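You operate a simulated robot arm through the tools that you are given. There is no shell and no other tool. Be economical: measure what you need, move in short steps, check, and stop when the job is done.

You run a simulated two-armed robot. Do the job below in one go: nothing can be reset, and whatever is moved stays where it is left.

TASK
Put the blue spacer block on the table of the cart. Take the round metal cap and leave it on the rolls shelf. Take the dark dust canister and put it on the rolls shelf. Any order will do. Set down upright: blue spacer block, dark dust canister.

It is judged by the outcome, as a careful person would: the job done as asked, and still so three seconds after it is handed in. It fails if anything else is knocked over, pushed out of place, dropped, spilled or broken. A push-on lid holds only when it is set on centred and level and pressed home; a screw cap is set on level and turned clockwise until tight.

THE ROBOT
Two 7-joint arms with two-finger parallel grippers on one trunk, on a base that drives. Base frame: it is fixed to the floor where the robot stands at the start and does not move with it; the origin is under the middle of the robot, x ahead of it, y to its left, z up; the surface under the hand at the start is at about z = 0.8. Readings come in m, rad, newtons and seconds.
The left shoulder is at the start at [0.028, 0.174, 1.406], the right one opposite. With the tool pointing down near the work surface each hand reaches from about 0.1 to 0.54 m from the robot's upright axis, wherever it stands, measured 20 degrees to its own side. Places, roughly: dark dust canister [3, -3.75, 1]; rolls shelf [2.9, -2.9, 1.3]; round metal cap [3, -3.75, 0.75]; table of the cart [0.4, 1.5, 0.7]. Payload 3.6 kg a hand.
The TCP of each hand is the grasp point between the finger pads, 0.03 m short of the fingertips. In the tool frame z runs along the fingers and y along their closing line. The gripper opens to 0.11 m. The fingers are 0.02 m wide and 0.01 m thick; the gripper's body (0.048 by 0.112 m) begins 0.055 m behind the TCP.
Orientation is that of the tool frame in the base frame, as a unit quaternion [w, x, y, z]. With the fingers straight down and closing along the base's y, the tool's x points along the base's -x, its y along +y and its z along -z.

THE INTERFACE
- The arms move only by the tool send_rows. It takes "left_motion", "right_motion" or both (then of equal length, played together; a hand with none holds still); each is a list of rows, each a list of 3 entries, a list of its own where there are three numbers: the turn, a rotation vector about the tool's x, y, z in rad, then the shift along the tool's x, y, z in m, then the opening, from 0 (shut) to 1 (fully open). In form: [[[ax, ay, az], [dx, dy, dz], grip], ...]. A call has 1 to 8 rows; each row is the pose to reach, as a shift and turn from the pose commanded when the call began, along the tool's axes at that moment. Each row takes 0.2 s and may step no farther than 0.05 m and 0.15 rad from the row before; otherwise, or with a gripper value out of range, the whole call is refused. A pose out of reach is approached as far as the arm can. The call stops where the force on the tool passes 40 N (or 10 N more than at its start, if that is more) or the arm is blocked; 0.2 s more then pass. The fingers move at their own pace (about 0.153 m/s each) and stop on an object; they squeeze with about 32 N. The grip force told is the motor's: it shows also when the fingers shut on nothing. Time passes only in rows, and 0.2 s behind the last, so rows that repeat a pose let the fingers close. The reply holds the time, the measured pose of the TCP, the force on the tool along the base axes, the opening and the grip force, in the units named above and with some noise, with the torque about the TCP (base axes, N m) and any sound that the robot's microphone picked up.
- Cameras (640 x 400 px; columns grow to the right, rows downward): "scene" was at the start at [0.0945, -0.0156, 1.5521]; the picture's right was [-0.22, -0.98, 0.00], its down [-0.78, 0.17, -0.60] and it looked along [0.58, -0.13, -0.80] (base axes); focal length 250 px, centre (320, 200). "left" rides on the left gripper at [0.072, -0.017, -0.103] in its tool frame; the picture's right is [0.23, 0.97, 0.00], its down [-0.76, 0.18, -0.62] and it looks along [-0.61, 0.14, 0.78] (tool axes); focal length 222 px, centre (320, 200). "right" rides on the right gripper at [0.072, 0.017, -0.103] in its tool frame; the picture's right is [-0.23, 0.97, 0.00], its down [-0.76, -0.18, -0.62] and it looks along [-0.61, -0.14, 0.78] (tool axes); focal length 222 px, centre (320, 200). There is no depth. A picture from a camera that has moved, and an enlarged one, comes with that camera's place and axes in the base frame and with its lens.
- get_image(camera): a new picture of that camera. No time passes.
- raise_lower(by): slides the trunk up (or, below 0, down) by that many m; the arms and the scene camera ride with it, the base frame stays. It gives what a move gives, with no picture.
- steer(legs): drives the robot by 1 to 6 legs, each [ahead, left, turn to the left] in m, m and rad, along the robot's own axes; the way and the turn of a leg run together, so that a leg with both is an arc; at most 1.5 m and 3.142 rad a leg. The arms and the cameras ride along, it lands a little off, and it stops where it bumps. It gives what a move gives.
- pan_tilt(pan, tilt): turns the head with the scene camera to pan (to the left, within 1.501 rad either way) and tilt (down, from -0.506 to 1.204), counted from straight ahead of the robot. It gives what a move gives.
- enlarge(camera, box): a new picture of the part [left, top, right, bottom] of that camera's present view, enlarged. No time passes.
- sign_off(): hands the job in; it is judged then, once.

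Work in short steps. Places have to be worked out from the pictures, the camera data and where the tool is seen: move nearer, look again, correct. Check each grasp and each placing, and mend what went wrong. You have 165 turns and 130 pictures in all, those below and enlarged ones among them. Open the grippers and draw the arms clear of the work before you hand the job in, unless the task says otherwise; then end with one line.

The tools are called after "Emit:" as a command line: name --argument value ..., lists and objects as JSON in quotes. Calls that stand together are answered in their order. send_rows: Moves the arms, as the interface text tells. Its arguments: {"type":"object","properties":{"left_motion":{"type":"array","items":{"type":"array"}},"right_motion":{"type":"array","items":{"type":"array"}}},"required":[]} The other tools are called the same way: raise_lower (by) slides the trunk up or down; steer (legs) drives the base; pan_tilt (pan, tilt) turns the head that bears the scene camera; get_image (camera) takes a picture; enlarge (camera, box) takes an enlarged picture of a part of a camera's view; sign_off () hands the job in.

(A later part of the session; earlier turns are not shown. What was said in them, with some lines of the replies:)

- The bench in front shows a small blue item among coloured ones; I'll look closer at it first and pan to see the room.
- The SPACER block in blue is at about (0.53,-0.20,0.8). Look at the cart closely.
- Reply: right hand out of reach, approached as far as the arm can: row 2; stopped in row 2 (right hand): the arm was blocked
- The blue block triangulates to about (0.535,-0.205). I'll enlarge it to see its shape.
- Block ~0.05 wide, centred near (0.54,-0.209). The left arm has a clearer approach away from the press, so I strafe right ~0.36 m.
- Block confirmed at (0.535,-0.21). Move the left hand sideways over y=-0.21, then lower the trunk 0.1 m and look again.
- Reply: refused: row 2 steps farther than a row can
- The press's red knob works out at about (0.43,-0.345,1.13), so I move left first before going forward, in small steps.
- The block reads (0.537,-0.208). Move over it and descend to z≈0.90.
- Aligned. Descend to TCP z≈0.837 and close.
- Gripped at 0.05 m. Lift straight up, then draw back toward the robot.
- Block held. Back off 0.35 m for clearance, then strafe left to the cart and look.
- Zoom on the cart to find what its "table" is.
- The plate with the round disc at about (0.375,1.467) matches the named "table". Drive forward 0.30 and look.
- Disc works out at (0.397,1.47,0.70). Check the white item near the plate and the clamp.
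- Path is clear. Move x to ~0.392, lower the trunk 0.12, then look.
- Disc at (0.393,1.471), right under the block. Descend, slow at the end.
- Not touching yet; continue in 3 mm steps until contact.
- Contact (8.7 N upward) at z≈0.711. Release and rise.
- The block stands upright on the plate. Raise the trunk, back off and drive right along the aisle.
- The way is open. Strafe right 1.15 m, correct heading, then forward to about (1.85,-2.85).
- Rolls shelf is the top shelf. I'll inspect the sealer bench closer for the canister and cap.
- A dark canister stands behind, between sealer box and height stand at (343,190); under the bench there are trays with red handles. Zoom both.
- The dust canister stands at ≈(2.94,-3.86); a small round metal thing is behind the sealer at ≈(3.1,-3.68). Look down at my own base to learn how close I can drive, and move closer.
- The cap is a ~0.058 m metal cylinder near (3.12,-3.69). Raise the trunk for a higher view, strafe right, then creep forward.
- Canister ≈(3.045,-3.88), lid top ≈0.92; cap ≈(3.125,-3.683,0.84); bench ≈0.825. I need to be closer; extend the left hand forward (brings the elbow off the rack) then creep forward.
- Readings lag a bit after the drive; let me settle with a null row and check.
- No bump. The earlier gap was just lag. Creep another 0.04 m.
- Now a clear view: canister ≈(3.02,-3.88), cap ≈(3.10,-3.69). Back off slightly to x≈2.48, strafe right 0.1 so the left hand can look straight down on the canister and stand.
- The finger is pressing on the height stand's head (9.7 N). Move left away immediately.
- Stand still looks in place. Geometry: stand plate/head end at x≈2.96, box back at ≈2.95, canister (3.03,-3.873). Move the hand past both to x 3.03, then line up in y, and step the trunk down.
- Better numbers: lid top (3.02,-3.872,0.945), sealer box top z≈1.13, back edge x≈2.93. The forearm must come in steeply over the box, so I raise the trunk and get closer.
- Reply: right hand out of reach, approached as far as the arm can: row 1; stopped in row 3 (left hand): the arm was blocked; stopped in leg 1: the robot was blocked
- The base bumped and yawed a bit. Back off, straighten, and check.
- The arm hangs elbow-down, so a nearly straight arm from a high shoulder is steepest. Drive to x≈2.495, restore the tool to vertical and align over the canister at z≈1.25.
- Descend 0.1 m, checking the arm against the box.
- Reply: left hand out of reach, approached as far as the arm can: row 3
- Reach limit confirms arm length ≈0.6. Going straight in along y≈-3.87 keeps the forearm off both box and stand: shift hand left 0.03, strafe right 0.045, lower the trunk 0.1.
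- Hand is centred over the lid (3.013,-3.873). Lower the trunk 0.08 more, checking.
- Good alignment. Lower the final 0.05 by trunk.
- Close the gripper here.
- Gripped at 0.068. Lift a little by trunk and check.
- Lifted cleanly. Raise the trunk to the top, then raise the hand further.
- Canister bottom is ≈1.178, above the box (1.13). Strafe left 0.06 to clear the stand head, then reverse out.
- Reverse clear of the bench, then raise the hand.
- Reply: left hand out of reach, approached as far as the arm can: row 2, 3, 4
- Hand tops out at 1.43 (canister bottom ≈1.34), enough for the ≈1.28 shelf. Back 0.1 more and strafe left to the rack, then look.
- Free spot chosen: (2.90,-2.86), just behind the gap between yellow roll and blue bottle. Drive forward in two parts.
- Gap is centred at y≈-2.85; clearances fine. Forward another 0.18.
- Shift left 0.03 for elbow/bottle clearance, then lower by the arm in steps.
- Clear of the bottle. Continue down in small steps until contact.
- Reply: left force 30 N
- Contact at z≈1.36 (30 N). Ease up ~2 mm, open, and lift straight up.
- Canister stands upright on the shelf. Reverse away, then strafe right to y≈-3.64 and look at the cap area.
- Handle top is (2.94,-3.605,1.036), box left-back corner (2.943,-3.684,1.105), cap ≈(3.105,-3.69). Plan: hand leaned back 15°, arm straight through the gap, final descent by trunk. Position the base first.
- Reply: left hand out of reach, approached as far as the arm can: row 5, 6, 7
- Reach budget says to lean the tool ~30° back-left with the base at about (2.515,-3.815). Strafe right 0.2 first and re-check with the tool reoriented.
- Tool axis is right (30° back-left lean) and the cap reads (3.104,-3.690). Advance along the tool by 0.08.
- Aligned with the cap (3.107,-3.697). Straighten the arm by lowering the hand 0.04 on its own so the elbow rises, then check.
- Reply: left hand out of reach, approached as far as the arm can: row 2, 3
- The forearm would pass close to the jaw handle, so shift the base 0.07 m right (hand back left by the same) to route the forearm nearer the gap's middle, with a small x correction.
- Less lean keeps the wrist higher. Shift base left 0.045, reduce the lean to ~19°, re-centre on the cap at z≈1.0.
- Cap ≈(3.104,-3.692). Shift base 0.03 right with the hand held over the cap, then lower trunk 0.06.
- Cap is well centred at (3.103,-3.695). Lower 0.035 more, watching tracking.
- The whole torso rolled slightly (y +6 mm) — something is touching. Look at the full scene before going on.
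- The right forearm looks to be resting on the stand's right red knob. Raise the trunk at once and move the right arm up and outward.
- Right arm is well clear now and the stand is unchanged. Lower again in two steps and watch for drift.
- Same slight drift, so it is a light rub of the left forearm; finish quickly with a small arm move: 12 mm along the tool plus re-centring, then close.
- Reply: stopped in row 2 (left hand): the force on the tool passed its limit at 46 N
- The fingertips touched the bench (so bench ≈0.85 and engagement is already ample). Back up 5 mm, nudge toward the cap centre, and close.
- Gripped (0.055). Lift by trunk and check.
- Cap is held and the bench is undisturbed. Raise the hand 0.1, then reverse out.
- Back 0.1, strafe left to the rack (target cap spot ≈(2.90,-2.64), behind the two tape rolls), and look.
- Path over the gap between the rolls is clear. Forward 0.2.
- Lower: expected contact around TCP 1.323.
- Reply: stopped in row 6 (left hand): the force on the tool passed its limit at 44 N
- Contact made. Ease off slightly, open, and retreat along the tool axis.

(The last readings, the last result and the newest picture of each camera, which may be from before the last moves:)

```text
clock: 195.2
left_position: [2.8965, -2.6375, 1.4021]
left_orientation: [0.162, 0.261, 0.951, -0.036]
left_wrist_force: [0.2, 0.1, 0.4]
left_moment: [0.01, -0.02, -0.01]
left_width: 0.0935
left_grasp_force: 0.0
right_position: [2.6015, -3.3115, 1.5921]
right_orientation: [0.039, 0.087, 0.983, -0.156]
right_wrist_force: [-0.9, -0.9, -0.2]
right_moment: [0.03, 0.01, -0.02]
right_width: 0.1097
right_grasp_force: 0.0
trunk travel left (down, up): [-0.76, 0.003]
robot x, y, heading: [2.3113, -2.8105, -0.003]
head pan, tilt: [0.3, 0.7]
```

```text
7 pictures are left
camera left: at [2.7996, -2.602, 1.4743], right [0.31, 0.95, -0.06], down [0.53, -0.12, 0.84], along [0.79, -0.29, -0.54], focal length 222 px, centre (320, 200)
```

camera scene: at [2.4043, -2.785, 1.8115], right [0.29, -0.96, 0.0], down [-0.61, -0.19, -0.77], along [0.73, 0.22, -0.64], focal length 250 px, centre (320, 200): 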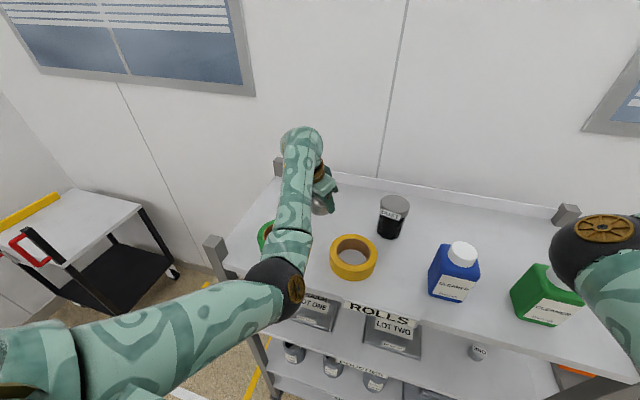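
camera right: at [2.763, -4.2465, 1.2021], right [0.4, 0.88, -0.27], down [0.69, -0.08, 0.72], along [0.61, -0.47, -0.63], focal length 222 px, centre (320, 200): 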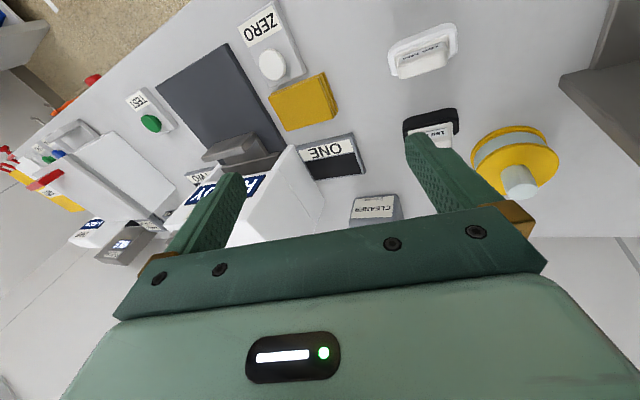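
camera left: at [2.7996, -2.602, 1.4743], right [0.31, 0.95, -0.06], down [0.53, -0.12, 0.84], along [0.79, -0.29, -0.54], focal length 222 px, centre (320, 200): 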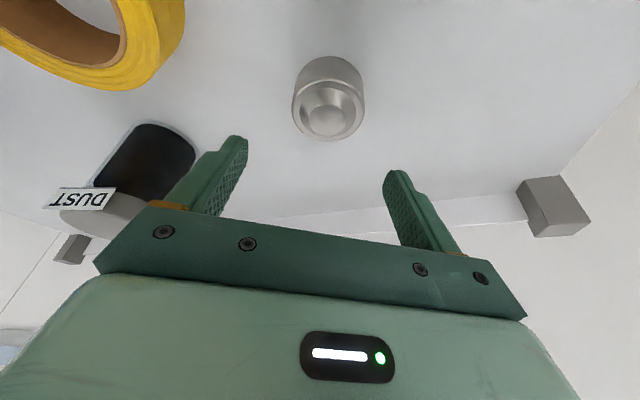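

Cap stands on the shelf. Reverse clear and take a final look.

Emit:
steer --legs '[[-0.5, 0, 0]]'

Emit:
pan_tilt --pan 0.1 --tilt 0.5

Emit:
get_image --camera "scene"

```text
clock: 198.1
left_position: [2.4039, -2.635, 1.4015]
left_orientation: [0.162, 0.262, 0.951, -0.036]
left_wrist_force: [1.0, -0.3, -0.2]
left_moment: [0.01, 0.03, 0.02]
left_width: 0.0935
left_grasp_force: 0.0
right_position: [2.1044, -3.3097, 1.5922]
right_orientation: [0.037, 0.088, 0.983, -0.157]
right_wrist_force: [0.4, 0.3, -0.8]
right_moment: [-0.04, -0.01, -0.04]
right_width: 0.1099
right_grasp_force: 0.2
trunk travel left (down, up): [-0.76, 0.003]
robot x, y, heading: [1.8194, -2.8048, -0.008]
head pan, tilt: [0.3, 0.7]
```

```text
clock: 198.8
left_position: [2.4012, -2.6357, 1.4014]
left_orientation: [0.163, 0.261, 0.951, -0.036]
left_wrist_force: [-0.4, -0.8, -0.8]
left_moment: [0.0, -0.02, -0.01]
left_width: 0.0936
left_grasp_force: 0.0
right_position: [2.1022, -3.3096, 1.5945]
right_orientation: [0.038, 0.089, 0.983, -0.156]
right_wrist_force: [0.0, -0.2, -0.5]
right_moment: [0.02, 0.0, 0.02]
right_width: 0.1102
right_grasp_force: 0.0
trunk travel left (down, up): [-0.76, 0.003]
robot x, y, heading: [1.8139, -2.8055, -0.008]
head pan, tilt: [0.099, 0.499]
```

```text
6 pictures are left
camera scene: at [1.92, -2.7986, 1.829], right [0.09, -1.0, 0.0], down [-0.48, -0.04, -0.88], along [0.87, 0.08, -0.48], focal length 250 px, centre (320, 200)
```

scene: 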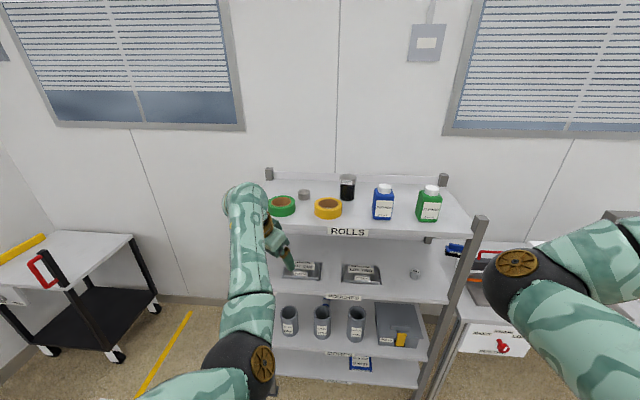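

The cap and the upright canister are both on the rolls shelf with its own items undisturbed, the spacer stands on the cart's table, and the grippers are open and clear. I hand the job in.

Emit:
sign_off

```text
The job is handed in.
```

The job is handed in: the blue spacer block stands upright on the cart's table, and the metal cap and the upright dust canister are on the rolls shelf; on the way my gripper touched the height stand (about 10 N), my base bumped the front of the bench and my arm seemed to rub something beside the sealer, but nothing looked moved in the pictures afterwards.
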